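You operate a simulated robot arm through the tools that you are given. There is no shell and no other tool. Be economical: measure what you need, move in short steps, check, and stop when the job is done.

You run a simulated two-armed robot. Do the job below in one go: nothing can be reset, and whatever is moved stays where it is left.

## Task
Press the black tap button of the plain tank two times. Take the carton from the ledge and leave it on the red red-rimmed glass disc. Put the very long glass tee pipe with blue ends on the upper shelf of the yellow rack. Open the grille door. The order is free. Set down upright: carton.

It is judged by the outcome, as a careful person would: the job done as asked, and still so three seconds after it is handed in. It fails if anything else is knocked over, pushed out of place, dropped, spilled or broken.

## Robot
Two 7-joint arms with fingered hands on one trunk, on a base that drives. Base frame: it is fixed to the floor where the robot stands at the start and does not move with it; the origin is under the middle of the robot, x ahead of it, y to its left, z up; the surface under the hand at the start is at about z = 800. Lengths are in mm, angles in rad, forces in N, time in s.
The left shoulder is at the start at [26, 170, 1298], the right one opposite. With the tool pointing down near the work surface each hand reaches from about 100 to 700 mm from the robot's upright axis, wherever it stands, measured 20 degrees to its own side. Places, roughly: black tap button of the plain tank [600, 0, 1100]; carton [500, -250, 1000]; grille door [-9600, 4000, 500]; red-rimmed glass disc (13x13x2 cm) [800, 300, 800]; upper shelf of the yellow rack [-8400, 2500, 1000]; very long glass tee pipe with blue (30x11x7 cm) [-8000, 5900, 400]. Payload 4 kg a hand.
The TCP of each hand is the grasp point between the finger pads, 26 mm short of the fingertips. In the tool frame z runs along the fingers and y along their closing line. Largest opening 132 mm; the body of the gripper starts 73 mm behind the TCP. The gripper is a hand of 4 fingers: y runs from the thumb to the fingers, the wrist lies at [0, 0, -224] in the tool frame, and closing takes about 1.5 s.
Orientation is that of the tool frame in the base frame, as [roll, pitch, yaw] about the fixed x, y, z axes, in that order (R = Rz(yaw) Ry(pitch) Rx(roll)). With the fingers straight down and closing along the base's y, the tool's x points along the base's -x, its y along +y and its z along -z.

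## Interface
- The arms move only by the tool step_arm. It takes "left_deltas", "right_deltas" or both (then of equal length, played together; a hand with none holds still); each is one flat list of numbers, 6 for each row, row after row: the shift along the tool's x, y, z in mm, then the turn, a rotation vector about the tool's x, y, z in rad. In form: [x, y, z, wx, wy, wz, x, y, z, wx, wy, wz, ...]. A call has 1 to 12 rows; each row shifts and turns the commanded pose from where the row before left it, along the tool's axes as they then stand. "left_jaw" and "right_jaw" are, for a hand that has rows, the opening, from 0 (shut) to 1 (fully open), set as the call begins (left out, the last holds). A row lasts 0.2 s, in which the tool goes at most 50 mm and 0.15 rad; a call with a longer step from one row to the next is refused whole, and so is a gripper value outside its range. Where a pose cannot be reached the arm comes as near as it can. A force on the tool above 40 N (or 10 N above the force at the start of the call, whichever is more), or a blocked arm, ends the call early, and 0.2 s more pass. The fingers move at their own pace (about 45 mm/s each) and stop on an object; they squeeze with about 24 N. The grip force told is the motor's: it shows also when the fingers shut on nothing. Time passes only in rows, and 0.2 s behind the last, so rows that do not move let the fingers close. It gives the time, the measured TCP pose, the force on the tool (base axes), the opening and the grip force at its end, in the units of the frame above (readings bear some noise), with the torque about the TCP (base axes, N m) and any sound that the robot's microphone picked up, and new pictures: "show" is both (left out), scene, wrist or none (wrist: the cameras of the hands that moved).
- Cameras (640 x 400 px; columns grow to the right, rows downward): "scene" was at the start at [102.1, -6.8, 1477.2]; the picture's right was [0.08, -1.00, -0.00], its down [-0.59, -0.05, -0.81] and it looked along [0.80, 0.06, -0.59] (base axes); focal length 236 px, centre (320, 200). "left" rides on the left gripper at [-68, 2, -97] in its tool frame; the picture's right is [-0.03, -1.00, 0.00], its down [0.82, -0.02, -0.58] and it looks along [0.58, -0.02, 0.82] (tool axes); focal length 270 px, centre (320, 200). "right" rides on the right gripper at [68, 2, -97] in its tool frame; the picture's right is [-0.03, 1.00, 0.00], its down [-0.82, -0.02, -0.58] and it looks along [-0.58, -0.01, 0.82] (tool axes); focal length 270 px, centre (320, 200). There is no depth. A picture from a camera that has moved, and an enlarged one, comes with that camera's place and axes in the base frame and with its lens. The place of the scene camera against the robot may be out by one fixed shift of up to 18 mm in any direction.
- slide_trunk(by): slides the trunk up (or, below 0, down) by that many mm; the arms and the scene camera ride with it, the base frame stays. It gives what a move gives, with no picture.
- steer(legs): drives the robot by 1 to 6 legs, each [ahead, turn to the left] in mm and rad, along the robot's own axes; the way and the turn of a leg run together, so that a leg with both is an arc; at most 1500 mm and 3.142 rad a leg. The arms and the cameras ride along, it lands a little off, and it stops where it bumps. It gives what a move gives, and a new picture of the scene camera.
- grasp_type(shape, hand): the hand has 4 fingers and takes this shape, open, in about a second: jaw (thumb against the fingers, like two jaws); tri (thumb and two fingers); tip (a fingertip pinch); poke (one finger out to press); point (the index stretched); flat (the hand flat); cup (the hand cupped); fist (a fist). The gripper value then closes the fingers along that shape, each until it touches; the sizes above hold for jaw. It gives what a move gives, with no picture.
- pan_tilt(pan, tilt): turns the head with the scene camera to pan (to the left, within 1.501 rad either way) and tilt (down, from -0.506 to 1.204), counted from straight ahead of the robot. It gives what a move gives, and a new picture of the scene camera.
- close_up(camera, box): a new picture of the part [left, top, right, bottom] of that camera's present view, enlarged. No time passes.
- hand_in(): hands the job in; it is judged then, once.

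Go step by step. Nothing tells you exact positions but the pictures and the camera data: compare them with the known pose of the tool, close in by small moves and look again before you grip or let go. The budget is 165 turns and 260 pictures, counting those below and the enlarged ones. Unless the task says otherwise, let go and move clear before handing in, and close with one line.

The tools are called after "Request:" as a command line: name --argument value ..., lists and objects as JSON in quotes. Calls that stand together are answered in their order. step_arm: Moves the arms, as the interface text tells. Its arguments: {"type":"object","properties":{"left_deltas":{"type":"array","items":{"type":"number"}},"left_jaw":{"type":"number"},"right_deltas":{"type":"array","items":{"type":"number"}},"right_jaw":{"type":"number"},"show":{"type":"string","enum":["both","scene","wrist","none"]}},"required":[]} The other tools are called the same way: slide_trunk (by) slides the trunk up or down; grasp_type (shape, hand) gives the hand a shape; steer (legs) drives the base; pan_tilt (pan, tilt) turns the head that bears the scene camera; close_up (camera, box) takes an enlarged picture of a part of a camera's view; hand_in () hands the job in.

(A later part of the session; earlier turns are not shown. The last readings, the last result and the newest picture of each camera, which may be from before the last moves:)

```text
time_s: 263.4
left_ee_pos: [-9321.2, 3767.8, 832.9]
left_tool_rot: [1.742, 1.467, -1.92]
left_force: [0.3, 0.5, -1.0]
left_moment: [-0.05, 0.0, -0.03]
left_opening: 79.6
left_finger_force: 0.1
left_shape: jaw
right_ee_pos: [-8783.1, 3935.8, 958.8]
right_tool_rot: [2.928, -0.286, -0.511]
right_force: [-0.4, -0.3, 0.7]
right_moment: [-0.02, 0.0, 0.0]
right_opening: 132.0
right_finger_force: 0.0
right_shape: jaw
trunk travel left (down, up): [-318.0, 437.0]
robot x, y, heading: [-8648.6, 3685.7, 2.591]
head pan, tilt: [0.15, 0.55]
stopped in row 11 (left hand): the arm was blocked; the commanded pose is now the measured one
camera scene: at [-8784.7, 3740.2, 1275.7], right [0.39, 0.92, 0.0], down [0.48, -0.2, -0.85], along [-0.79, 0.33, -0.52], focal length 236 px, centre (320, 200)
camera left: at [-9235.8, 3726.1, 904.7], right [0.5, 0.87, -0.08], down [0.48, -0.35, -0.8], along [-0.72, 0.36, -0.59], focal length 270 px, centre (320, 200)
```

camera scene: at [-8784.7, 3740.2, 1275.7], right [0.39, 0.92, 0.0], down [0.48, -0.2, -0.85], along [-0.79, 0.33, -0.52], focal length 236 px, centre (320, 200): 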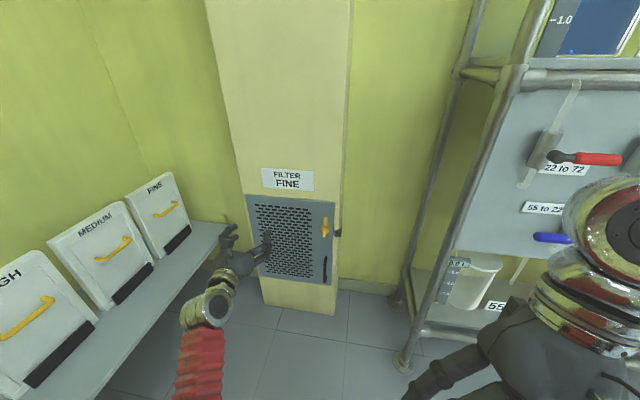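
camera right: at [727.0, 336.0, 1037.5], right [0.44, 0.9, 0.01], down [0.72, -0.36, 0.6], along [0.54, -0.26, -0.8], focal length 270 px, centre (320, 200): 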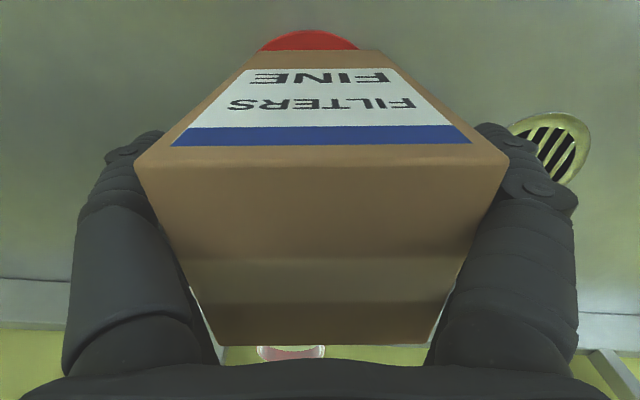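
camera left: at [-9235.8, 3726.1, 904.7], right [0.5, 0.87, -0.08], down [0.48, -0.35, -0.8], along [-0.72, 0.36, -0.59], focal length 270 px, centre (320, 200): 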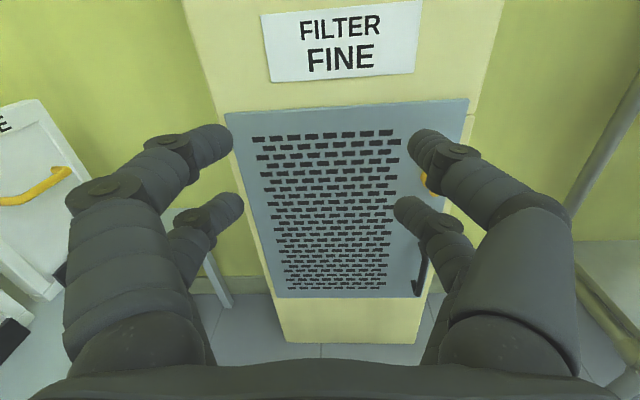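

The hand is level now. I lower the trunk and then move right and down to the handle's height.

Request:
slide_trunk --by -300

Request:
step_arm --left_deltas '[10, -15, 0, 0, 0, 0, 17, -25, 0, 0, 0, -0.03, 20, -25, 0, 0, 0, -0.03, 20, -25, 0, 0, 0, -0.03, 20, -25, 0, 0, 0, 0, 20, -25, 0, 0, 0, 0]' --show "both"

```text
time_s: 266.4
left_ee_pos: [-9320.7, 3767.6, 533.9]
left_tool_rot: [1.734, 1.459, -1.93]
left_force: [-0.3, -0.6, 0.9]
left_moment: [-0.02, 0.01, 0.02]
left_opening: 79.6
left_finger_force: 0.1
left_shape: jaw
right_ee_pos: [-8807.1, 3949.7, 586.2]
right_tool_rot: [2.904, -0.702, -0.497]
right_force: [0.9, -0.2, 0.2]
right_moment: [-0.02, 0.01, 0.01]
right_opening: 132.1
right_finger_force: 0.0
right_shape: jaw
trunk travel left (down, up): [-18.0, 737.0]
robot x, y, heading: [-8645.5, 3688.2, 2.591]
head pan, tilt: [0.15, 0.55]
```

```text
time_s: 268.0
left_ee_pos: [-9268.6, 3860.6, 416.2]
left_tool_rot: [1.572, 1.431, -2.126]
left_force: [-0.3, 0.2, -0.5]
left_moment: [-0.03, 0.01, -0.02]
left_opening: 79.6
left_finger_force: 0.1
left_shape: jaw
right_ee_pos: [-8808.1, 3951.4, 587.3]
right_tool_rot: [2.907, -0.702, -0.5]
right_force: [-0.2, -0.3, 0.2]
right_moment: [0.03, 0.01, -0.01]
right_opening: 132.1
right_finger_force: 0.1
right_shape: jaw
trunk travel left (down, up): [-18.0, 737.0]
robot x, y, heading: [-8646.3, 3686.7, 2.597]
head pan, tilt: [0.15, 0.55]
stopped in row 6 (left hand): the arm was blocked; the commanded pose is now the measured one
camera scene: at [-8905.8, 3814.5, 956.7], right [0.39, 0.92, 0.0], down [0.48, -0.2, -0.85], along [-0.78, 0.33, -0.52], focal length 236 px, centre (320, 200)
camera left: at [-9183.0, 3816.8, 485.8], right [0.52, 0.84, -0.11], down [0.44, -0.38, -0.81], along [-0.73, 0.37, -0.57], focal length 270 px, centre (320, 200)
```

scene: 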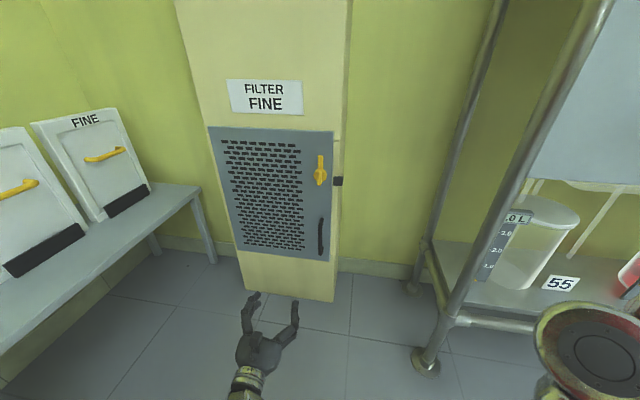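
left: 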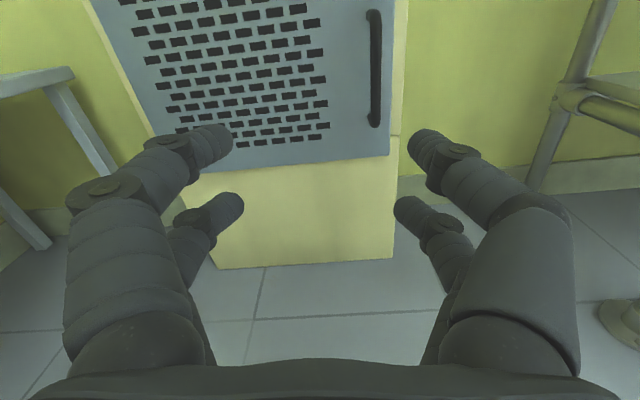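

The handle is at V≈-1708, z≈350–478; my hand is 55 mm left of it and ~260 mm short. I turn the base slightly right and roll forward.

Request:
steer --legs '[[0, -0.08], [180, 0]]'

Request:
close_up --camera "left" --box '[0, 0, 640, 400]'

```text
time_s: 270.0
left_ee_pos: [-9400.2, 4017.5, 415.9]
left_tool_rot: [1.586, 1.434, -2.19]
left_force: [-0.6, 1.0, 0.8]
left_moment: [0.0, 0.0, 0.0]
left_opening: 79.6
left_finger_force: 0.1
left_shape: jaw
right_ee_pos: [-8936.2, 4069.5, 587.4]
right_tool_rot: [2.907, -0.702, -0.577]
right_force: [-0.6, -0.8, 0.5]
right_moment: [-0.01, 0.0, -0.01]
right_opening: 132.1
right_finger_force: 0.1
right_shape: jaw
trunk travel left (down, up): [-18.0, 737.0]
robot x, y, heading: [-8792.2, 3793.5, 2.518]
head pan, tilt: [0.15, 0.55]
camera scene: at [-9041.7, 3942.3, 956.6], right [0.46, 0.89, 0.0], down [0.46, -0.24, -0.85], along [-0.76, 0.39, -0.52], focal length 236 px, centre (320, 200)
```

scene: 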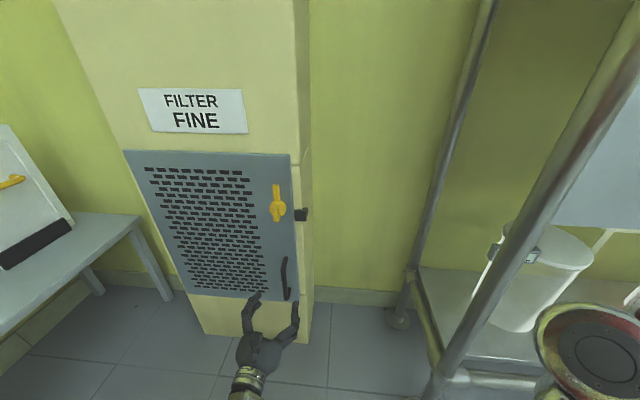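

```text
1.00 times, centred on (320, 200) of left (not enlarged: the box is as wide or as high as the picture)
camera zoom: at [-9318.4, 3966.6, 485.3], right [0.59, 0.8, -0.11], down [0.41, -0.42, -0.81], along [-0.69, 0.43, -0.58], focal length 270 px, centre (320, 200)
```

zoom: 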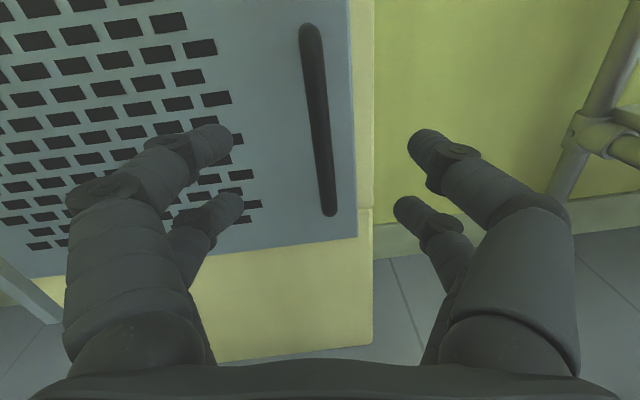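

The handle bar now lies between the fingers. I advance in small steps until the bar is at the grasp point.

Request:
step_arm --left_deltas '[-2, 0, 13, 0, 0, 0, -2, 0, 13, 0, 0, 0, -2, 0, 13, 0, 0, 0, -2, 0, 12, 0, 0, 0]' --show "wrist"

```text
time_s: 271.0
left_ee_pos: [-9445.1, 4044.1, 424.0]
left_tool_rot: [1.588, 1.41, -2.194]
left_force: [-0.4, -0.6, -0.1]
left_moment: [-0.03, 0.01, 0.01]
left_opening: 79.5
left_finger_force: 0.1
left_shape: jaw
right_ee_pos: [-8934.7, 4070.5, 587.7]
right_tool_rot: [2.906, -0.702, -0.578]
right_force: [0.2, -0.4, -0.5]
right_moment: [0.0, -0.01, -0.02]
right_opening: 132.1
right_finger_force: 0.1
right_shape: jaw
trunk travel left (down, up): [-18.0, 737.0]
robot x, y, heading: [-8793.4, 3796.5, 2.521]
head pan, tilt: [0.15, 0.55]
camera left: at [-9361.5, 3993.4, 491.9], right [0.59, 0.79, -0.13], down [0.4, -0.43, -0.81], along [-0.7, 0.42, -0.57], focal length 270 px, centre (320, 200)
```

left: 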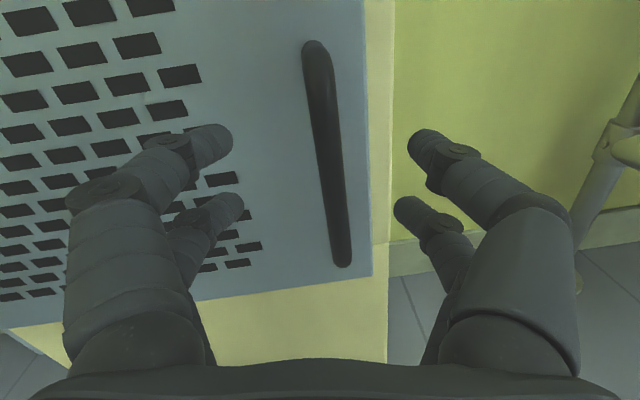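

Request:
step_arm --left_deltas '[0, -3, 8, 0, 0, 0, 0, -3, 7, 0, 0, 0, 0, 0, 5, 0, 0, 0]' --show "none"

Request:
step_arm --left_deltas '[0, 0, 0, 0, 0, 0, 0, 0, 0, 0, 0, 0, 0, 0, 0, 0, 0, 0, 0, 0, 0, 0, 0, 0, 0, 0, 0, 0, 0, 0, 0, 0, 0, 0, 0, 0, 0, 0, 0, 0, 0, 0]' --left_jaw 0 --show "wrist"

```text
time_s: 271.8
left_ee_pos: [-9457.0, 4061.0, 422.5]
left_tool_rot: [1.586, 1.411, -2.196]
left_force: [0.6, 1.0, 0.6]
left_moment: [0.0, -0.01, -0.04]
left_opening: 79.6
left_finger_force: 0.1
left_shape: jaw
right_ee_pos: [-8933.9, 4070.4, 586.5]
right_tool_rot: [2.908, -0.7, -0.579]
right_force: [-0.2, 0.4, -0.7]
right_moment: [0.04, 0.0, 0.04]
right_opening: 132.0
right_finger_force: 0.1
right_shape: jaw
trunk travel left (down, up): [-18.0, 737.0]
robot x, y, heading: [-8794.1, 3797.0, 2.523]
head pan, tilt: [0.15, 0.55]
```

```text
time_s: 273.4
left_ee_pos: [-9457.4, 4060.8, 423.7]
left_tool_rot: [1.569, 1.413, -2.21]
left_force: [-1.1, 0.7, -1.7]
left_moment: [0.08, -0.02, 0.01]
left_opening: 4.1
left_finger_force: 23.4
left_shape: jaw
right_ee_pos: [-8934.7, 4069.5, 587.5]
right_tool_rot: [2.907, -0.701, -0.579]
right_force: [-0.8, 0.0, 0.0]
right_moment: [0.0, -0.01, 0.02]
right_opening: 131.9
right_finger_force: 0.1
right_shape: jaw
trunk travel left (down, up): [-18.0, 737.0]
robot x, y, heading: [-8792.9, 3798.1, 2.516]
head pan, tilt: [0.15, 0.55]
camera left: at [-9374.7, 4010.9, 492.8], right [0.59, 0.8, -0.13], down [0.4, -0.43, -0.81], along [-0.7, 0.42, -0.57], focal length 270 px, centre (320, 200)
```

left: 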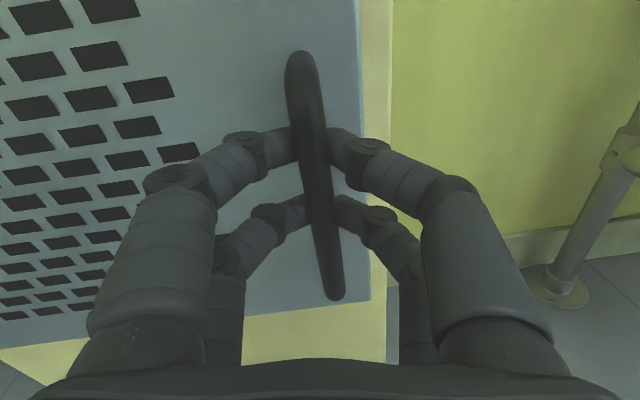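

The fingers have closed around behind the bar. I pull gently and watch the force.

Request:
step_arm --left_deltas '[0, 0, -6, 0, 0, 0, 0, 0, -8, 0, 0, 0, 0, 0, -8, 0, 0, 0, 0, 0, -8, 0, 0, 0]' --show "both"

```text
time_s: 274.4
left_ee_pos: [-9445.7, 4045.5, 438.5]
left_tool_rot: [1.391, 1.397, -2.384]
left_force: [0.7, 1.2, -6.8]
left_moment: [-0.06, -0.07, -0.01]
left_opening: 1.5
left_finger_force: 24.1
left_shape: jaw
right_ee_pos: [-8936.5, 4070.4, 587.9]
right_tool_rot: [2.905, -0.702, -0.579]
right_force: [-0.7, -0.7, 1.0]
right_moment: [0.01, -0.01, 0.0]
right_opening: 131.9
right_finger_force: 0.0
right_shape: jaw
trunk travel left (down, up): [-18.0, 737.0]
robot x, y, heading: [-8795.4, 3798.7, 2.516]
head pan, tilt: [0.15, 0.55]
camera scene: at [-9042.4, 3942.7, 956.3], right [0.46, 0.89, 0.0], down [0.47, -0.24, -0.85], along [-0.76, 0.39, -0.52], focal length 236 px, centre (320, 200)
camera left: at [-9360.5, 3995.2, 504.4], right [0.58, 0.8, -0.14], down [0.37, -0.42, -0.83], along [-0.72, 0.43, -0.55], focal length 270 px, centre (320, 200)
```

scene: 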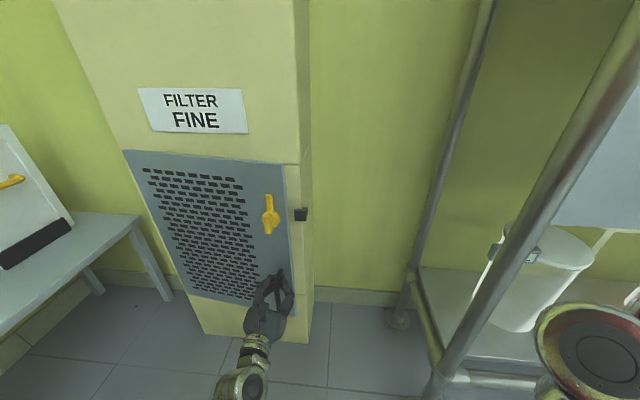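
left: 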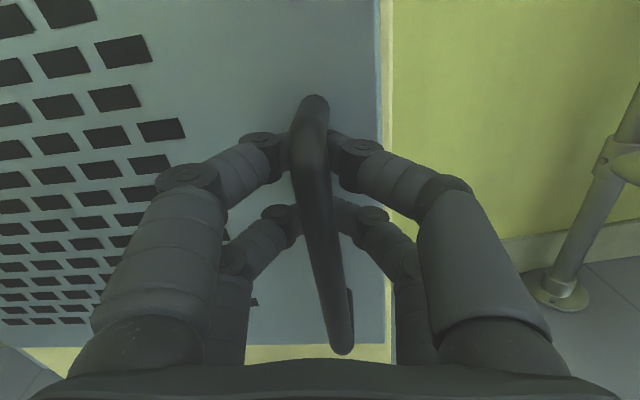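

The door is coming open (a gap shows at its right edge). I keep pulling by rolling the base back.

Request:
steer --legs '[[-100, 0]]'

Request:
close_up --camera "left" --box '[0, 0, 640, 400]'

```text
time_s: 275.6
left_ee_pos: [-9380.5, 3981.7, 436.2]
left_tool_rot: [1.41, 1.391, -2.347]
left_force: [-6.6, -4.3, -3.7]
left_moment: [0.09, -0.22, -0.1]
left_opening: 1.9
left_finger_force: 24.4
left_shape: jaw
right_ee_pos: [-8864.9, 4018.1, 589.2]
right_tool_rot: [2.906, -0.703, -0.578]
right_force: [0.0, -1.4, 0.0]
right_moment: [-0.02, 0.03, 0.02]
right_opening: 132.0
right_finger_force: 0.1
right_shape: jaw
trunk travel left (down, up): [-18.0, 737.0]
robot x, y, heading: [-8722.9, 3743.5, 2.514]
head pan, tilt: [0.15, 0.55]
stopped in leg 1: the force on the tool passed its limit at 46 N (the readings are from after the stop); the commanded pose is now the measured one
camera scene: at [-8971.6, 3890.8, 956.5], right [0.46, 0.89, 0.0], down [0.47, -0.24, -0.85], along [-0.76, 0.39, -0.52], focal length 236 px, centre (320, 200)
```

scene: 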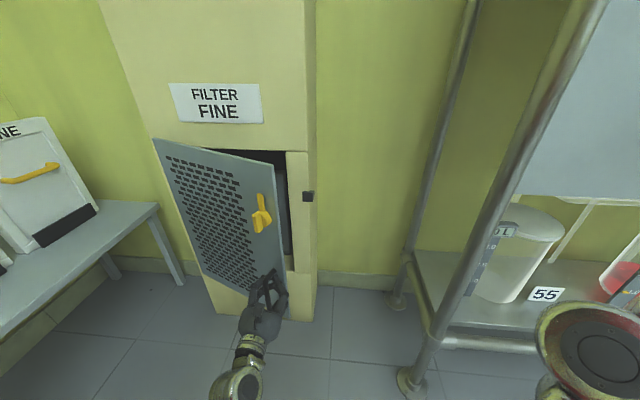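

```text
1.00 times, centred on (320, 200) of left (not enlarged: the box is as wide or as high as the picture)
camera zoom: at [-9294.7, 3933.9, 502.7], right [0.57, 0.81, -0.15], down [0.38, -0.42, -0.82], along [-0.73, 0.41, -0.55], focal length 270 px, centre (320, 200)
```

zoom: 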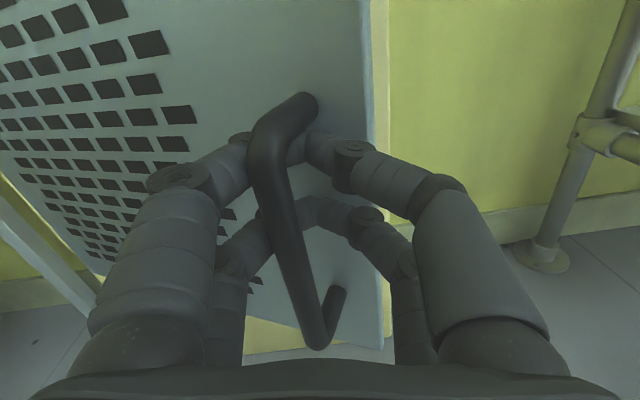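

The door is ~20° open. The handle now swings left, so I pull on with some leftward motion.

Request:
step_arm --left_deltas '[0, 3, -6, 0, 0, 0, 0, 4, -8, 0, 0, 0, 0, 4, -8, 0, 0, 0, 0, 4, -8, 0, 0, 0, 0, 4, -8, 0, 0, 0, 0, 5, -8, 0, 0, 0]' --show "both"

```text
time_s: 277.0
left_ee_pos: [-9357.8, 3934.5, 437.3]
left_tool_rot: [1.421, 1.393, -2.331]
left_force: [-28.3, -10.0, -13.8]
left_moment: [0.28, -0.51, -0.66]
left_opening: 1.7
left_finger_force: 24.1
left_shape: jaw
right_ee_pos: [-8865.4, 4019.8, 587.8]
right_tool_rot: [2.908, -0.705, -0.578]
right_force: [-0.5, -0.1, -1.0]
right_moment: [0.02, 0.04, -0.01]
right_opening: 132.0
right_finger_force: 0.1
right_shape: jaw
trunk travel left (down, up): [-18.0, 737.0]
robot x, y, heading: [-8728.7, 3743.3, 2.518]
head pan, tilt: [0.15, 0.55]
camera scene: at [-8973.2, 3891.0, 955.8], right [0.46, 0.89, 0.0], down [0.47, -0.24, -0.85], along [-0.76, 0.39, -0.53], focal length 236 px, centre (320, 200)
camera left: at [-9271.5, 3887.3, 503.7], right [0.57, 0.81, -0.15], down [0.38, -0.42, -0.82], along [-0.73, 0.41, -0.55], focal length 270 px, centre (320, 200)
```

scene: 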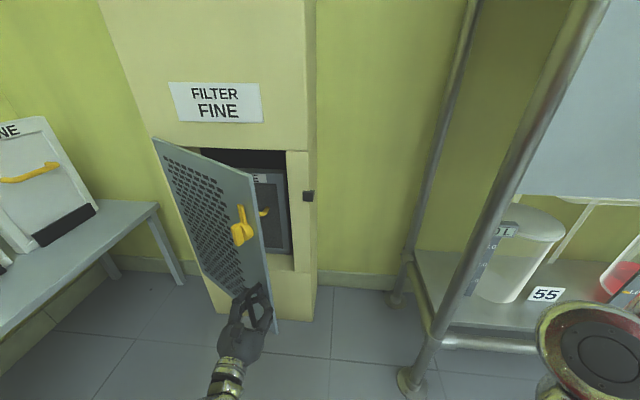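
left: 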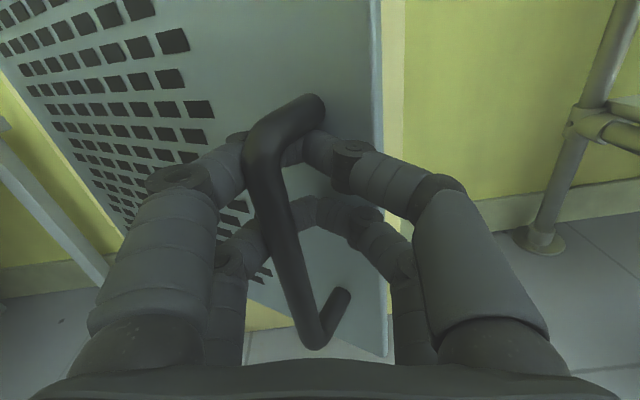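

The door stands roughly 30° open and the handle grip is binding sideways. I release, back off, then will push the door wider from its inner side.

Request:
step_arm --left_deltas '[0, 3, 4, 0, 0, 0, 0, 0, 0, 0, 0, 0, 0, 0, 0, 0, 0, 0, 0, 0, 0, 0, 0, 0, 0, 0, 0, 0, 0, 0, 0, 0, 0, 0, 0, 0]' --left_jaw 0.6 --show "wrist"

```text
time_s: 278.4
left_ee_pos: [-9360.7, 3936.9, 439.3]
left_tool_rot: [1.401, 1.394, -2.358]
left_force: [0.5, 0.5, 0.6]
left_moment: [0.0, 0.01, -0.02]
left_opening: 78.4
left_finger_force: 0.1
left_shape: jaw
right_ee_pos: [-8863.8, 4019.1, 589.2]
right_tool_rot: [2.905, -0.701, -0.579]
right_force: [-1.2, -0.2, -0.8]
right_moment: [-0.03, 0.0, -0.01]
right_opening: 132.0
right_finger_force: 0.1
right_shape: jaw
trunk travel left (down, up): [-18.0, 737.0]
robot x, y, heading: [-8723.6, 3744.0, 2.512]
head pan, tilt: [0.15, 0.55]
camera left: at [-9274.5, 3889.1, 506.5], right [0.57, 0.81, -0.15], down [0.38, -0.42, -0.82], along [-0.73, 0.41, -0.55], focal length 270 px, centre (320, 200)
```

left: 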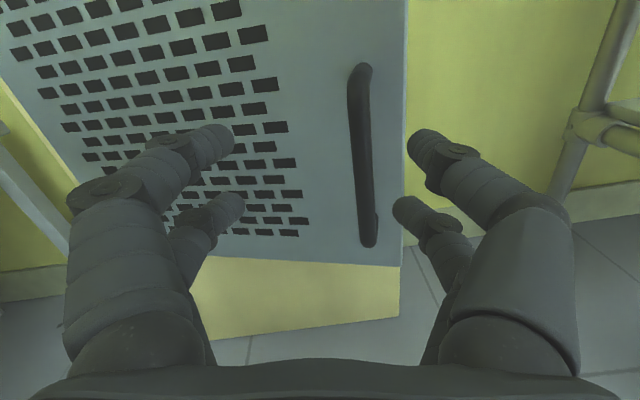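

On release the door seems to have moved. I look.

Request:
step_arm --left_deltas '[0, 0, -10, 0, 0, 0, 0, 0, 0, 0, 0, 0, 0, 0, 0, 0, 0, 0, 0, 0, 0, 0, 0, 0]' --show "scene"

Request:
close_up --camera "scene" --box '[140, 120, 340, 340]'

```text
time_s: 279.4
left_ee_pos: [-9351.8, 3932.3, 440.1]
left_tool_rot: [1.4, 1.391, -2.358]
left_force: [0.4, -1.3, -0.1]
left_moment: [0.01, 0.01, -0.01]
left_opening: 78.6
left_finger_force: 0.1
left_shape: jaw
right_ee_pos: [-8864.4, 4018.5, 588.9]
right_tool_rot: [2.905, -0.702, -0.578]
right_force: [-0.4, 0.0, 0.5]
right_moment: [0.01, 0.0, -0.01]
right_opening: 132.1
right_finger_force: 0.1
right_shape: jaw
trunk travel left (down, up): [-18.0, 737.0]
robot x, y, heading: [-8722.1, 3746.5, 2.518]
head pan, tilt: [0.15, 0.55]
camera scene: at [-8971.0, 3890.9, 956.6], right [0.46, 0.89, 0.0], down [0.47, -0.24, -0.85], along [-0.76, 0.39, -0.52], focal length 236 px, centre (320, 200)
```

scene: 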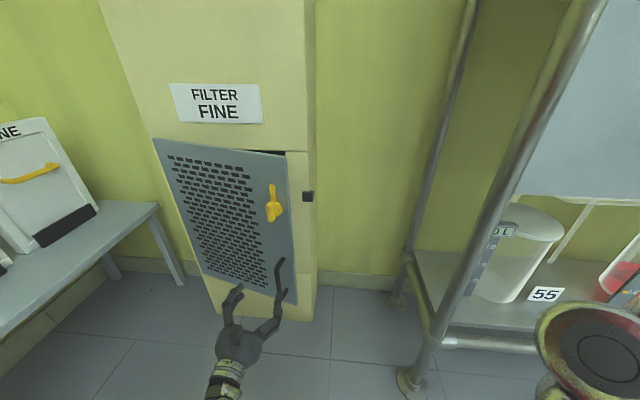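

```text
1.82 times, centred on (240, 230) of scene
camera zoom: at [-8971.0, 3890.9, 956.6], right [0.46, 0.89, 0.0], down [0.47, -0.24, -0.85], along [-0.76, 0.39, -0.52], focal length 428 px, centre (466, 146)
```

zoom: 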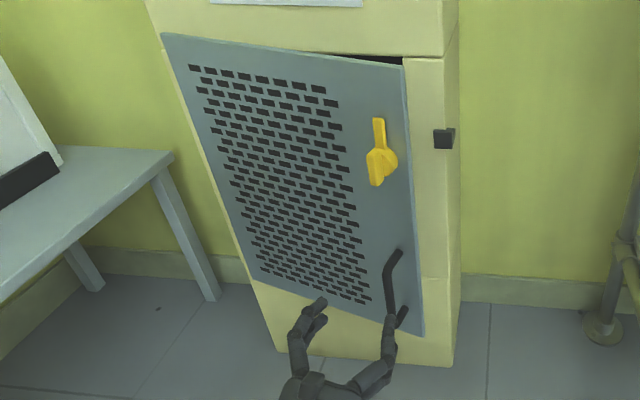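

The door swung back to about 12°. I wait a second to see whether it is still moving (a closer) or just at rest.

Request:
step_arm --left_deltas '[0, 0, -5, 0, 0, 0, 0, 0, 0, 0, 0, 0, 0, 0, 0, 0, 0, 0, 0, 0, 0, 0, 0, 0, 0, 0, 0, 0, 0, 0]' --show "wrist"

Request:
close_up --camera "scene" --box '[140, 120, 340, 340]'

```text
time_s: 280.6
left_ee_pos: [-9347.3, 3929.1, 440.7]
left_tool_rot: [1.4, 1.391, -2.356]
left_force: [0.0, 0.3, -0.8]
left_moment: [-0.01, 0.02, 0.01]
left_opening: 78.7
left_finger_force: 0.1
left_shape: jaw
right_ee_pos: [-8865.2, 4018.0, 590.1]
right_tool_rot: [2.905, -0.702, -0.577]
right_force: [-0.1, -0.2, 0.2]
right_moment: [0.01, 0.02, -0.02]
right_opening: 131.8
right_finger_force: 0.0
right_shape: jaw
trunk travel left (down, up): [-18.0, 737.0]
robot x, y, heading: [-8723.1, 3748.4, 2.514]
head pan, tilt: [0.15, 0.55]
camera left: at [-9262.2, 3880.5, 506.8], right [0.57, 0.81, -0.15], down [0.38, -0.42, -0.82], along [-0.73, 0.41, -0.55], focal length 270 px, centre (320, 200)
```

left: 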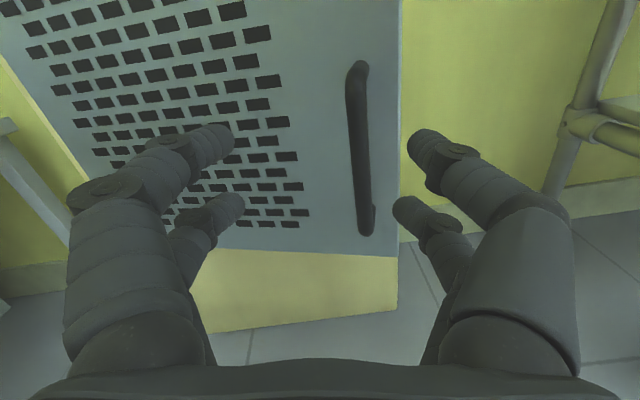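

```text
1.82 times, centred on (240, 230) of scene
camera zoom: at [-8971.0, 3890.8, 956.6], right [0.46, 0.89, 0.0], down [0.47, -0.24, -0.85], along [-0.76, 0.39, -0.52], focal length 428 px, centre (466, 146)
```

zoom: 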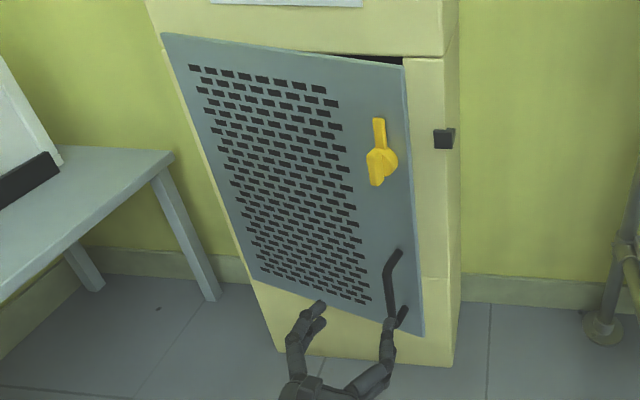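

The door stays where left, so there's no closer. I re-grip the handle and this time turn the hand with the door as I pull.

Request:
step_arm --left_deltas '[0, -4, 13, 0, 0, 0, 0, -4, 14, 0, 0, 0, 0, -5, 14, 0, 0, 0, 0, -5, 14, 0, 0, 0, 0, -5, 14, 0, 0, 0]' --show "wrist"

```text
time_s: 281.8
left_ee_pos: [-9391.9, 3986.5, 439.8]
left_tool_rot: [1.399, 1.391, -2.357]
left_force: [0.6, -0.1, -0.1]
left_moment: [0.0, -0.01, 0.02]
left_opening: 78.8
left_finger_force: 0.2
left_shape: jaw
right_ee_pos: [-8864.0, 4017.3, 588.7]
right_tool_rot: [2.905, -0.702, -0.578]
right_force: [0.3, 0.3, -0.3]
right_moment: [0.0, -0.05, 0.01]
right_opening: 132.1
right_finger_force: 0.0
right_shape: jaw
trunk travel left (down, up): [-18.0, 737.0]
robot x, y, heading: [-8723.2, 3745.6, 2.518]
head pan, tilt: [0.15, 0.55]
camera left: at [-9305.3, 3938.4, 504.5], right [0.57, 0.81, -0.15], down [0.38, -0.42, -0.82], along [-0.73, 0.41, -0.55], focal length 270 px, centre (320, 200)
```

left: 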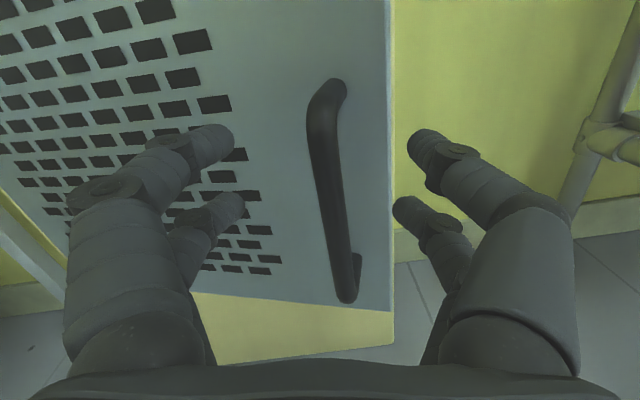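

Request:
step_arm --left_deltas '[0, -3, 8, 0, 0, 0, 0, 0, 0, 0, 0, 0, 0, 0, 0, 0, 0, 0, 0, 0, 0, 0, 0, 0, 0, 0, 0, 0, 0, 0, 0, 0, 0, 0, 0, 0, 0, 0, 0, 0, 0, 0]' --left_jaw 0 --show "wrist"

```text
time_s: 283.4
left_ee_pos: [-9395.2, 3995.1, 437.2]
left_tool_rot: [1.408, 1.392, -2.348]
left_force: [-0.9, -0.8, -3.5]
left_moment: [0.01, -0.09, 0.05]
left_opening: 0.1
left_finger_force: 24.1
left_shape: jaw
right_ee_pos: [-8865.1, 4018.6, 589.5]
right_tool_rot: [2.906, -0.703, -0.575]
right_force: [0.0, -0.9, -0.8]
right_moment: [0.01, 0.01, 0.01]
right_opening: 132.1
right_finger_force: 0.0
right_shape: jaw
trunk travel left (down, up): [-18.0, 737.0]
robot x, y, heading: [-8723.2, 3740.8, 2.512]
head pan, tilt: [0.15, 0.55]
camera left: at [-9309.3, 3946.0, 503.5], right [0.57, 0.81, -0.15], down [0.38, -0.42, -0.82], along [-0.73, 0.41, -0.55], focal length 270 px, centre (320, 200)
```

left: 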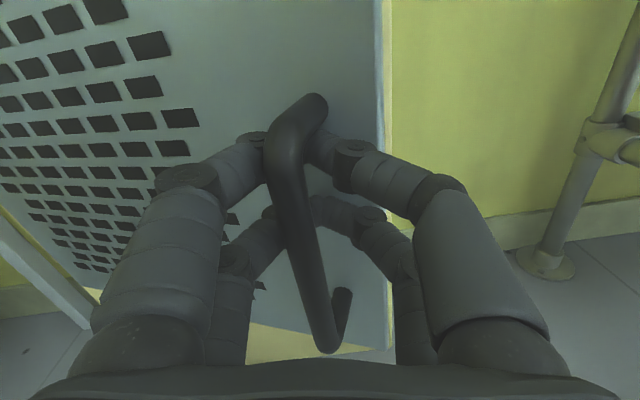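

Hooked securely. I pull back along the hand's axis while turning the hand right with the door.

Request:
step_arm --left_deltas '[0, 0, -10, 0.03, 0, 0, 0, 0, -15, 0.05, 0, 0, 0, 0, -15, 0.05, 0, 0, 0, 0, -15, 0.05, 0, 0, 0, 0, -15, 0.05, 0, 0, 0, 0, -15, 0.05, 0, 0]' --show "both"

```text
time_s: 284.4
left_ee_pos: [-9365.7, 3956.9, 435.4]
left_tool_rot: [1.56, 1.388, -2.336]
left_force: [-15.9, -7.6, -7.5]
left_moment: [0.13, -0.33, -0.14]
left_opening: 0.1
left_finger_force: 23.9
left_shape: jaw
right_ee_pos: [-8864.6, 4017.8, 589.5]
right_tool_rot: [2.908, -0.701, -0.578]
right_force: [-0.2, 0.7, 0.3]
right_moment: [0.04, 0.04, 0.0]
right_opening: 131.9
right_finger_force: 0.1
right_shape: jaw
trunk travel left (down, up): [-18.0, 737.0]
robot x, y, heading: [-8719.0, 3741.8, 2.515]
head pan, tilt: [0.15, 0.55]
stopped in row 4 (left hand): the force on the tool passed its limit at 43 N (the readings are from after the stop); the commanded pose is now the measured one
camera scene: at [-8972.4, 3890.9, 956.2], right [0.46, 0.89, 0.0], down [0.47, -0.24, -0.85], along [-0.76, 0.39, -0.52], focal length 236 px, centre (320, 200)
camera left: at [-9287.4, 3897.8, 505.5], right [0.68, 0.72, -0.16], down [0.33, -0.49, -0.81], along [-0.66, 0.49, -0.57], focal length 270 px, centre (320, 200)
```

scene: 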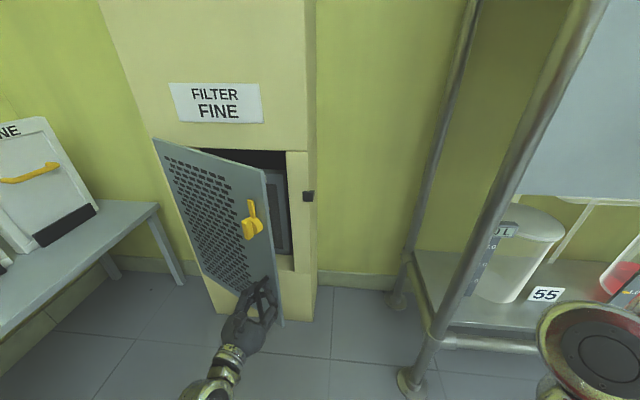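
left: 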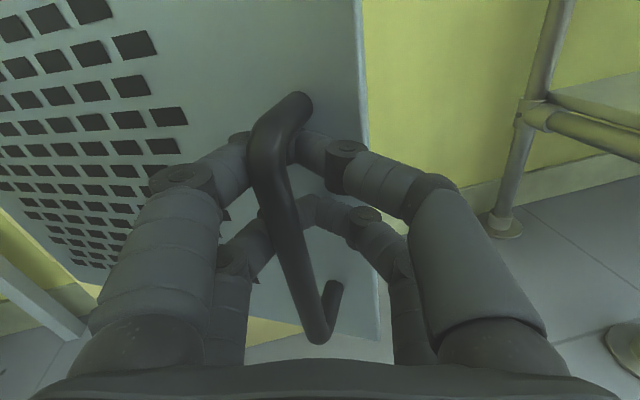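

The force shows the hand should go more to the left. I continue with more leftward motion.

Request:
step_arm --left_deltas '[0, 8, -4, 0.03, 0, 0, 0, 8, -10, 0.05, 0, 0, 0, 8, -12, 0.05, 0, 0, 0, 8, -12, 0.05, 0, 0, 0, 8, -12, 0.05, 0, 0]' --show "scene"

```text
time_s: 285.6
left_ee_pos: [-9356.3, 3895.7, 443.0]
left_tool_rot: [1.829, 1.387, -2.308]
left_force: [9.6, 2.7, -21.8]
left_moment: [-0.4, 0.17, -0.15]
left_opening: 0.1
left_finger_force: 23.7
left_shape: jaw
right_ee_pos: [-8864.9, 4018.7, 589.0]
right_tool_rot: [2.905, -0.703, -0.578]
right_force: [0.0, 0.6, 0.3]
right_moment: [-0.01, 0.01, -0.03]
right_opening: 132.1
right_finger_force: 0.0
right_shape: jaw
trunk travel left (down, up): [-18.0, 737.0]
robot x, y, heading: [-8726.3, 3744.8, 2.515]
head pan, tilt: [0.15, 0.55]
camera scene: at [-8972.3, 3891.5, 956.0], right [0.46, 0.89, 0.0], down [0.47, -0.24, -0.85], along [-0.76, 0.39, -0.52], focal length 236 px, centre (320, 200)
```

scene: 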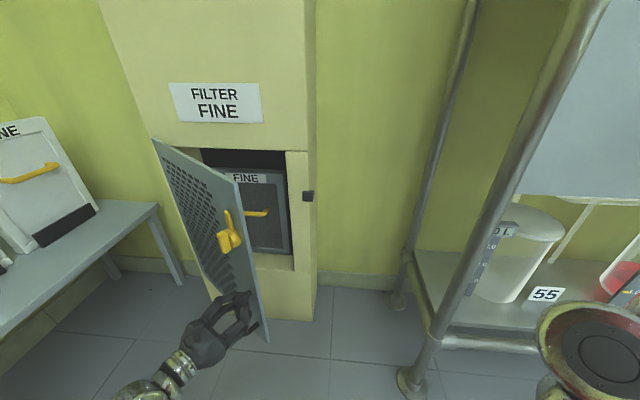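

Opening well past 40°. I continue the same way, easing slightly downward to relieve the vertical force.

Request:
step_arm --left_deltas '[3, 8, -10, 0.05, 0, 0, 3, 8, -12, 0.05, 0, 0, 1, 8, -12, 0.05, 0, 0, 1, 8, -12, 0.05, 0, 0, 0, 8, -12, 0.05, 0, 0]' --show "both"

```text
time_s: 286.4
left_ee_pos: [-9356.7, 3856.0, 441.9]
left_tool_rot: [2.012, 1.389, -2.282]
left_force: [11.7, 2.0, -7.0]
left_moment: [-0.11, 0.25, 0.0]
left_opening: 0.0
left_finger_force: 23.7
left_shape: jaw
right_ee_pos: [-8864.6, 4018.5, 590.8]
right_tool_rot: [2.904, -0.701, -0.577]
right_force: [0.4, 0.3, -0.1]
right_moment: [0.01, -0.02, 0.03]
right_opening: 131.8
right_finger_force: 0.0
right_shape: jaw
trunk travel left (down, up): [-18.0, 737.0]
robot x, y, heading: [-8721.8, 3746.7, 2.517]
head pan, tilt: [0.15, 0.55]
stopped in row 4 (left hand): the force on the tool passed its limit at 42 N (the readings are from after the stop); the commanded pose is now the measured one
camera scene: at [-8971.0, 3890.8, 956.9], right [0.46, 0.89, 0.0], down [0.47, -0.24, -0.85], along [-0.76, 0.39, -0.52], focal length 236 px, centre (320, 200)
camera left: at [-9310.9, 3776.2, 519.0], right [0.91, 0.4, -0.14], down [0.16, -0.63, -0.76], along [-0.39, 0.67, -0.63], focal length 270 px, centre (320, 200)
```

scene: 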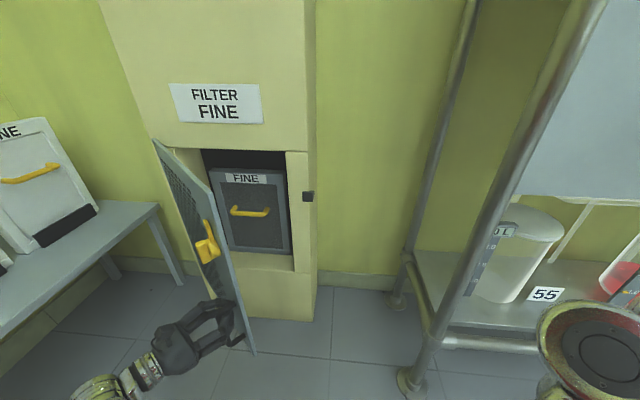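
left: 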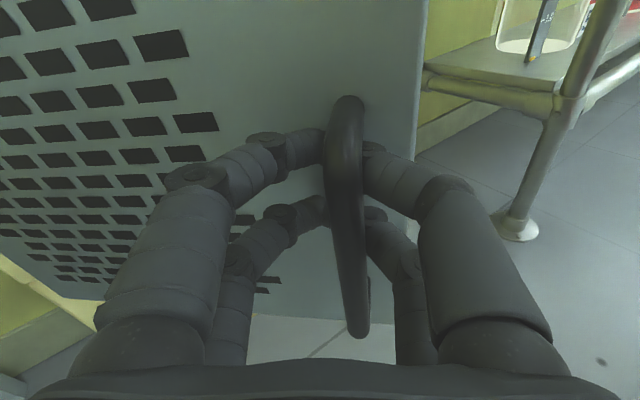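

About 60° open, hand now square to the door. I pull straight a bit more.

Request:
step_arm --left_deltas '[0, -2, -8, 0.04, 0, 0, 0, 0, -14, 0.045, 0, 0, 0, 1, -14, 0.045, 0, 0, 0, 1, -14, 0.045, 0, 0, 0, 1, -14, 0.045, 0, 0, 0, 1, -14, 0.045, 0, 0]' --show "both"

```text
time_s: 287.8
left_ee_pos: [-9340.7, 3778.6, 444.3]
left_tool_rot: [2.353, 1.371, -2.187]
left_force: [-9.7, -0.6, -20.4]
left_moment: [-0.19, -0.15, 0.1]
left_opening: 0.0
left_finger_force: 23.9
left_shape: jaw
right_ee_pos: [-8864.7, 4018.0, 590.1]
right_tool_rot: [2.908, -0.701, -0.58]
right_force: [-0.5, -0.7, 0.5]
right_moment: [0.01, 0.01, 0.01]
right_opening: 132.1
right_finger_force: 0.1
right_shape: jaw
trunk travel left (down, up): [-18.0, 737.0]
robot x, y, heading: [-8724.7, 3746.7, 2.518]
head pan, tilt: [0.15, 0.55]
stopped in row 6 (left hand): the force on the tool passed its limit at 42 N (the readings are from after the stop); the commanded pose is now the measured one
camera scene: at [-8972.8, 3890.8, 956.4], right [0.46, 0.89, 0.0], down [0.47, -0.24, -0.85], along [-0.76, 0.39, -0.52], focal length 236 px, centre (320, 200)
camera left: at [-9317.6, 3696.5, 526.4], right [0.98, 0.17, -0.11], down [0.03, -0.69, -0.72], along [-0.2, 0.7, -0.68], focal length 270 px, centre (320, 200)
```

scene: 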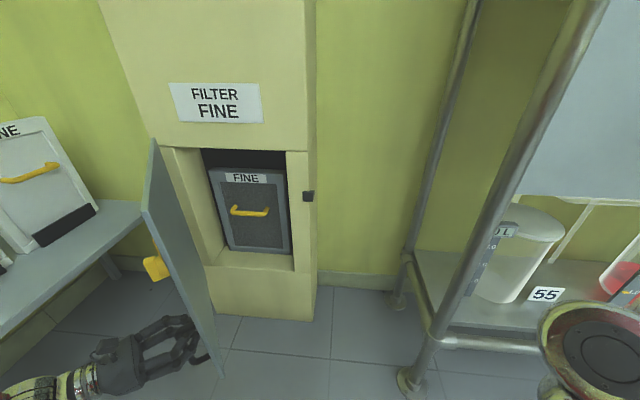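
left: 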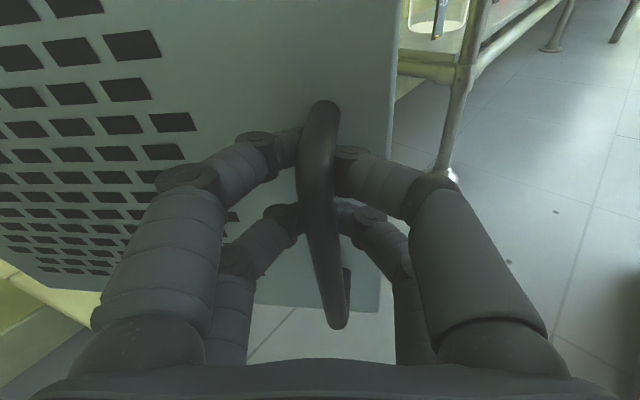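

The door is about 85° open. I relieve the forces and open the hand gently.

Request:
step_arm --left_deltas '[3, 2, 0, 0, 0, 0, 0, 0, 0, 0, 0, 0]' --show "none"

Request:
step_arm --left_deltas '[0, 0, 0, 0, 0, 0, 0, 0, 0, 0, 0, 0, 0, 0, 0, 0, 0, 0, 0, 0, 0, 0, 0, 0, 0, 0, 0, 0, 0, 0]' --left_jaw 0.5 --show "both"

```text
time_s: 288.4
left_ee_pos: [-9342.9, 3779.9, 443.5]
left_tool_rot: [2.321, 1.378, -2.223]
left_force: [-4.0, -0.2, -18.7]
left_moment: [-0.21, -0.01, 0.05]
left_opening: 0.0
left_finger_force: 24.3
left_shape: jaw
right_ee_pos: [-8864.4, 4017.5, 590.6]
right_tool_rot: [2.907, -0.701, -0.577]
right_force: [0.1, 0.4, 0.8]
right_moment: [0.03, 0.02, 0.0]
right_opening: 131.8
right_finger_force: 0.0
right_shape: jaw
trunk travel left (down, up): [-18.0, 737.0]
robot x, y, heading: [-8723.8, 3739.2, 2.511]
head pan, tilt: [0.15, 0.55]
```

```text
time_s: 289.6
left_ee_pos: [-9342.0, 3781.4, 445.1]
left_tool_rot: [2.299, 1.38, -2.244]
left_force: [0.2, -1.0, -0.5]
left_moment: [0.03, 0.0, 0.03]
left_opening: 65.5
left_finger_force: 0.0
left_shape: jaw
right_ee_pos: [-8864.1, 4018.0, 589.9]
right_tool_rot: [2.905, -0.699, -0.58]
right_force: [-0.8, -0.6, -0.7]
right_moment: [0.0, 0.01, 0.01]
right_opening: 132.0
right_finger_force: 0.0
right_shape: jaw
trunk travel left (down, up): [-18.0, 737.0]
robot x, y, heading: [-8722.9, 3740.1, 2.515]
head pan, tilt: [0.15, 0.55]
camera scene: at [-8971.1, 3890.8, 956.6], right [0.46, 0.89, 0.0], down [0.47, -0.24, -0.85], along [-0.76, 0.39, -0.52], focal length 236 px, centre (320, 200)
camera left: at [-9318.5, 3696.7, 527.3], right [0.98, 0.16, -0.12], down [0.03, -0.68, -0.73], along [-0.2, 0.71, -0.67], focal length 270 px, centre (320, 200)
```

scene: 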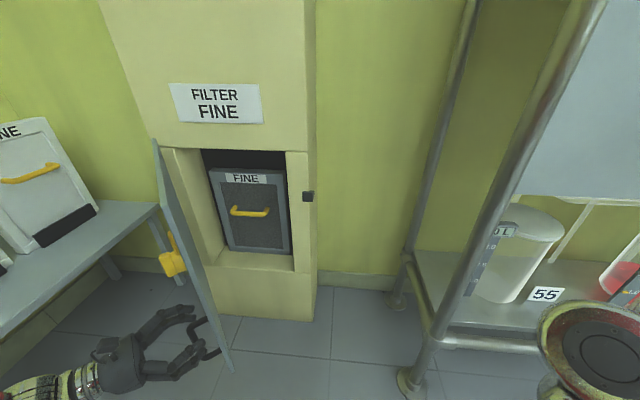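
left: 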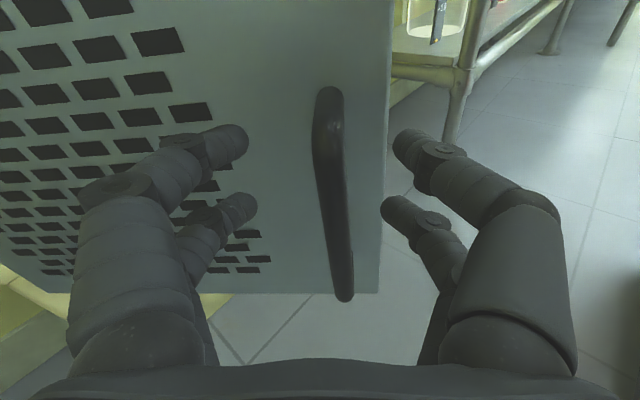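

The door stays wide open. I withdraw the hand straight off the handle, checking it clears.

Request:
step_arm --left_deltas '[0, 0, -10, 0, 0, 0, 0, 0, -12, 0, 0, 0, 0, 0, -12, 0, 0, 0, 0, 0, -12, 0, 0, 0, 0, 0, -12, 0, 0, 0, 0, 0, -12, 0, 0, 0]' --show "both"

```text
time_s: 291.0
left_ee_pos: [-9329.2, 3711.4, 456.2]
left_tool_rot: [2.299, 1.379, -2.242]
left_force: [0.3, -0.3, 0.5]
left_moment: [-0.02, 0.02, 0.0]
left_opening: 65.3
left_finger_force: 0.0
left_shape: jaw
right_ee_pos: [-8864.8, 4017.7, 590.8]
right_tool_rot: [2.904, -0.7, -0.578]
right_force: [-0.2, 0.1, 0.0]
right_moment: [0.0, 0.05, 0.02]
right_opening: 132.0
right_finger_force: 0.1
right_shape: jaw
trunk travel left (down, up): [-18.0, 737.0]
robot x, y, heading: [-8725.3, 3742.4, 2.516]
head pan, tilt: [0.15, 0.55]
camera scene: at [-8971.1, 3890.8, 956.6], right [0.46, 0.89, 0.0], down [0.47, -0.24, -0.85], along [-0.76, 0.39, -0.52], focal length 236 px, centre (320, 200)
camera left: at [-9305.4, 3628.2, 536.7], right [0.98, 0.16, -0.12], down [0.03, -0.68, -0.73], along [-0.2, 0.71, -0.67], focal length 270 px, centre (320, 200)
```

scene: 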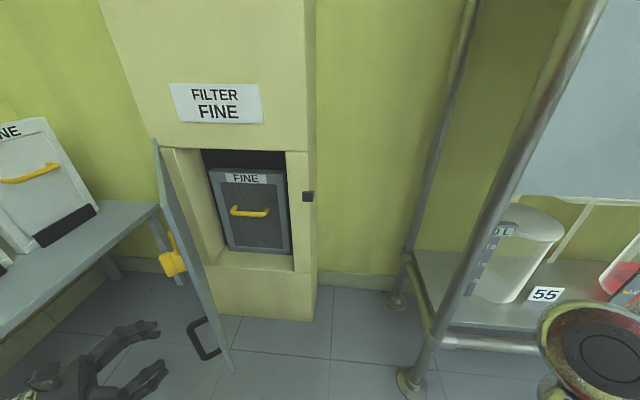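
left: 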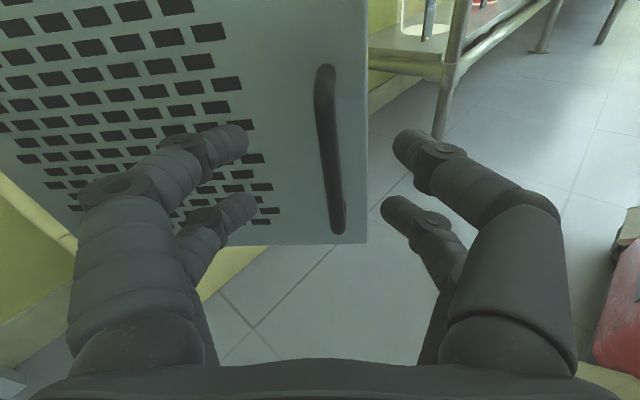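

The hand is clear and the door rests wide open. I drive the robot back away from it and take a final look.

Request:
steer --legs '[[-500, 0]]'

Request:
close_up --camera "scene" --box '[160, 100, 340, 280]'

Request:
pan_tilt --pan 1.2 --tilt 0.1

```text
time_s: 294.0
left_ee_pos: [-8930.0, 3425.2, 454.7]
left_tool_rot: [2.302, 1.377, -2.246]
left_force: [0.2, 0.6, -0.8]
left_moment: [-0.02, -0.01, 0.0]
left_opening: 65.3
left_finger_force: 0.0
left_shape: jaw
right_ee_pos: [-8463.8, 3728.7, 590.0]
right_tool_rot: [2.905, -0.7, -0.582]
right_force: [0.0, 0.2, 0.2]
right_moment: [0.02, 0.01, -0.02]
right_opening: 131.8
right_finger_force: 0.1
right_shape: jaw
trunk travel left (down, up): [-18.0, 737.0]
robot x, y, heading: [-8323.7, 3454.1, 2.51]
head pan, tilt: [0.15, 0.55]
camera scene: at [-8570.8, 3601.6, 956.6], right [0.46, 0.89, 0.0], down [0.46, -0.24, -0.85], along [-0.75, 0.4, -0.52], focal length 236 px, centre (320, 200)
```

scene: 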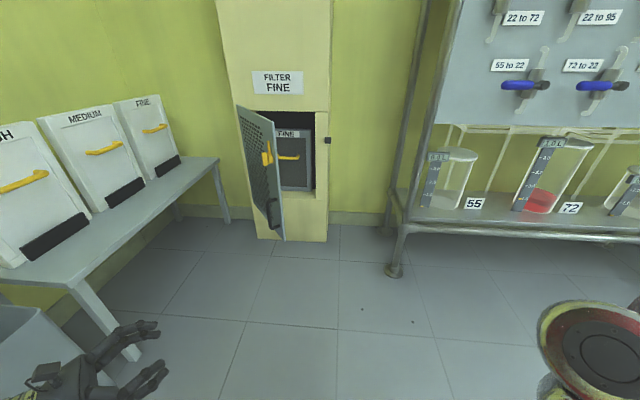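

```text
2.22 times, centred on (250, 190) of scene
camera zoom: at [-8570.8, 3601.6, 956.6], right [0.46, 0.89, 0.0], down [0.46, -0.24, -0.85], along [-0.75, 0.4, -0.52], focal length 524 px, centre (476, 222)
```

zoom: 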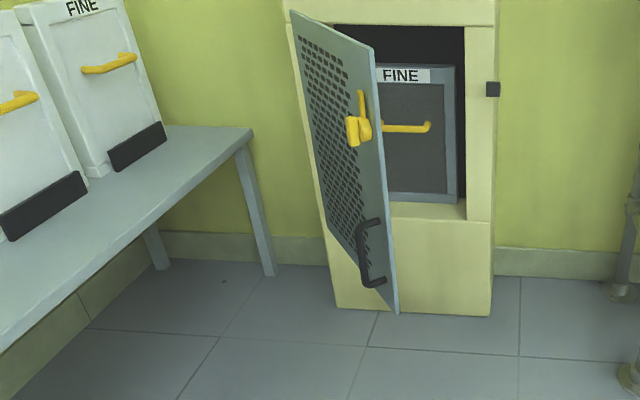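

```text
time_s: 295.3
left_ee_pos: [-8929.9, 3425.6, 456.9]
left_tool_rot: [2.302, 1.377, -2.249]
left_force: [-0.5, 0.2, 0.2]
left_moment: [0.03, 0.02, 0.0]
left_opening: 65.8
left_finger_force: 0.0
left_shape: jaw
right_ee_pos: [-8462.5, 3728.2, 590.9]
right_tool_rot: [2.906, -0.701, -0.583]
right_force: [0.2, 0.1, 0.1]
right_moment: [-0.04, -0.01, -0.02]
right_opening: 132.1
right_finger_force: 0.0
right_shape: jaw
trunk travel left (down, up): [-18.0, 737.0]
robot x, y, heading: [-8321.9, 3453.8, 2.509]
head pan, tilt: [1.201, 0.099]
camera scene: at [-8568.8, 3510.4, 998.3], right [-0.54, 0.84, 0.0], down [0.08, 0.05, -0.99], along [-0.84, -0.54, -0.1], focal length 236 px, centre (320, 200)
```

scene: 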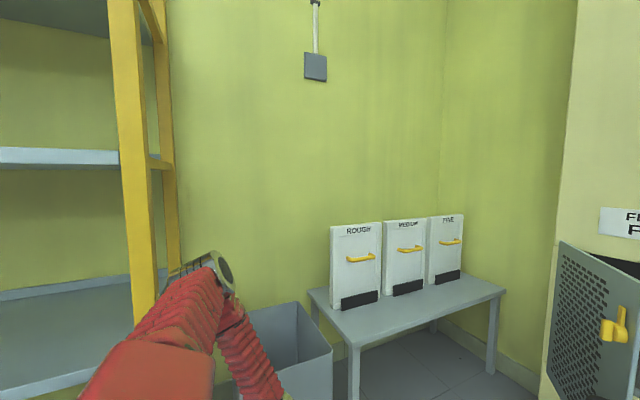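

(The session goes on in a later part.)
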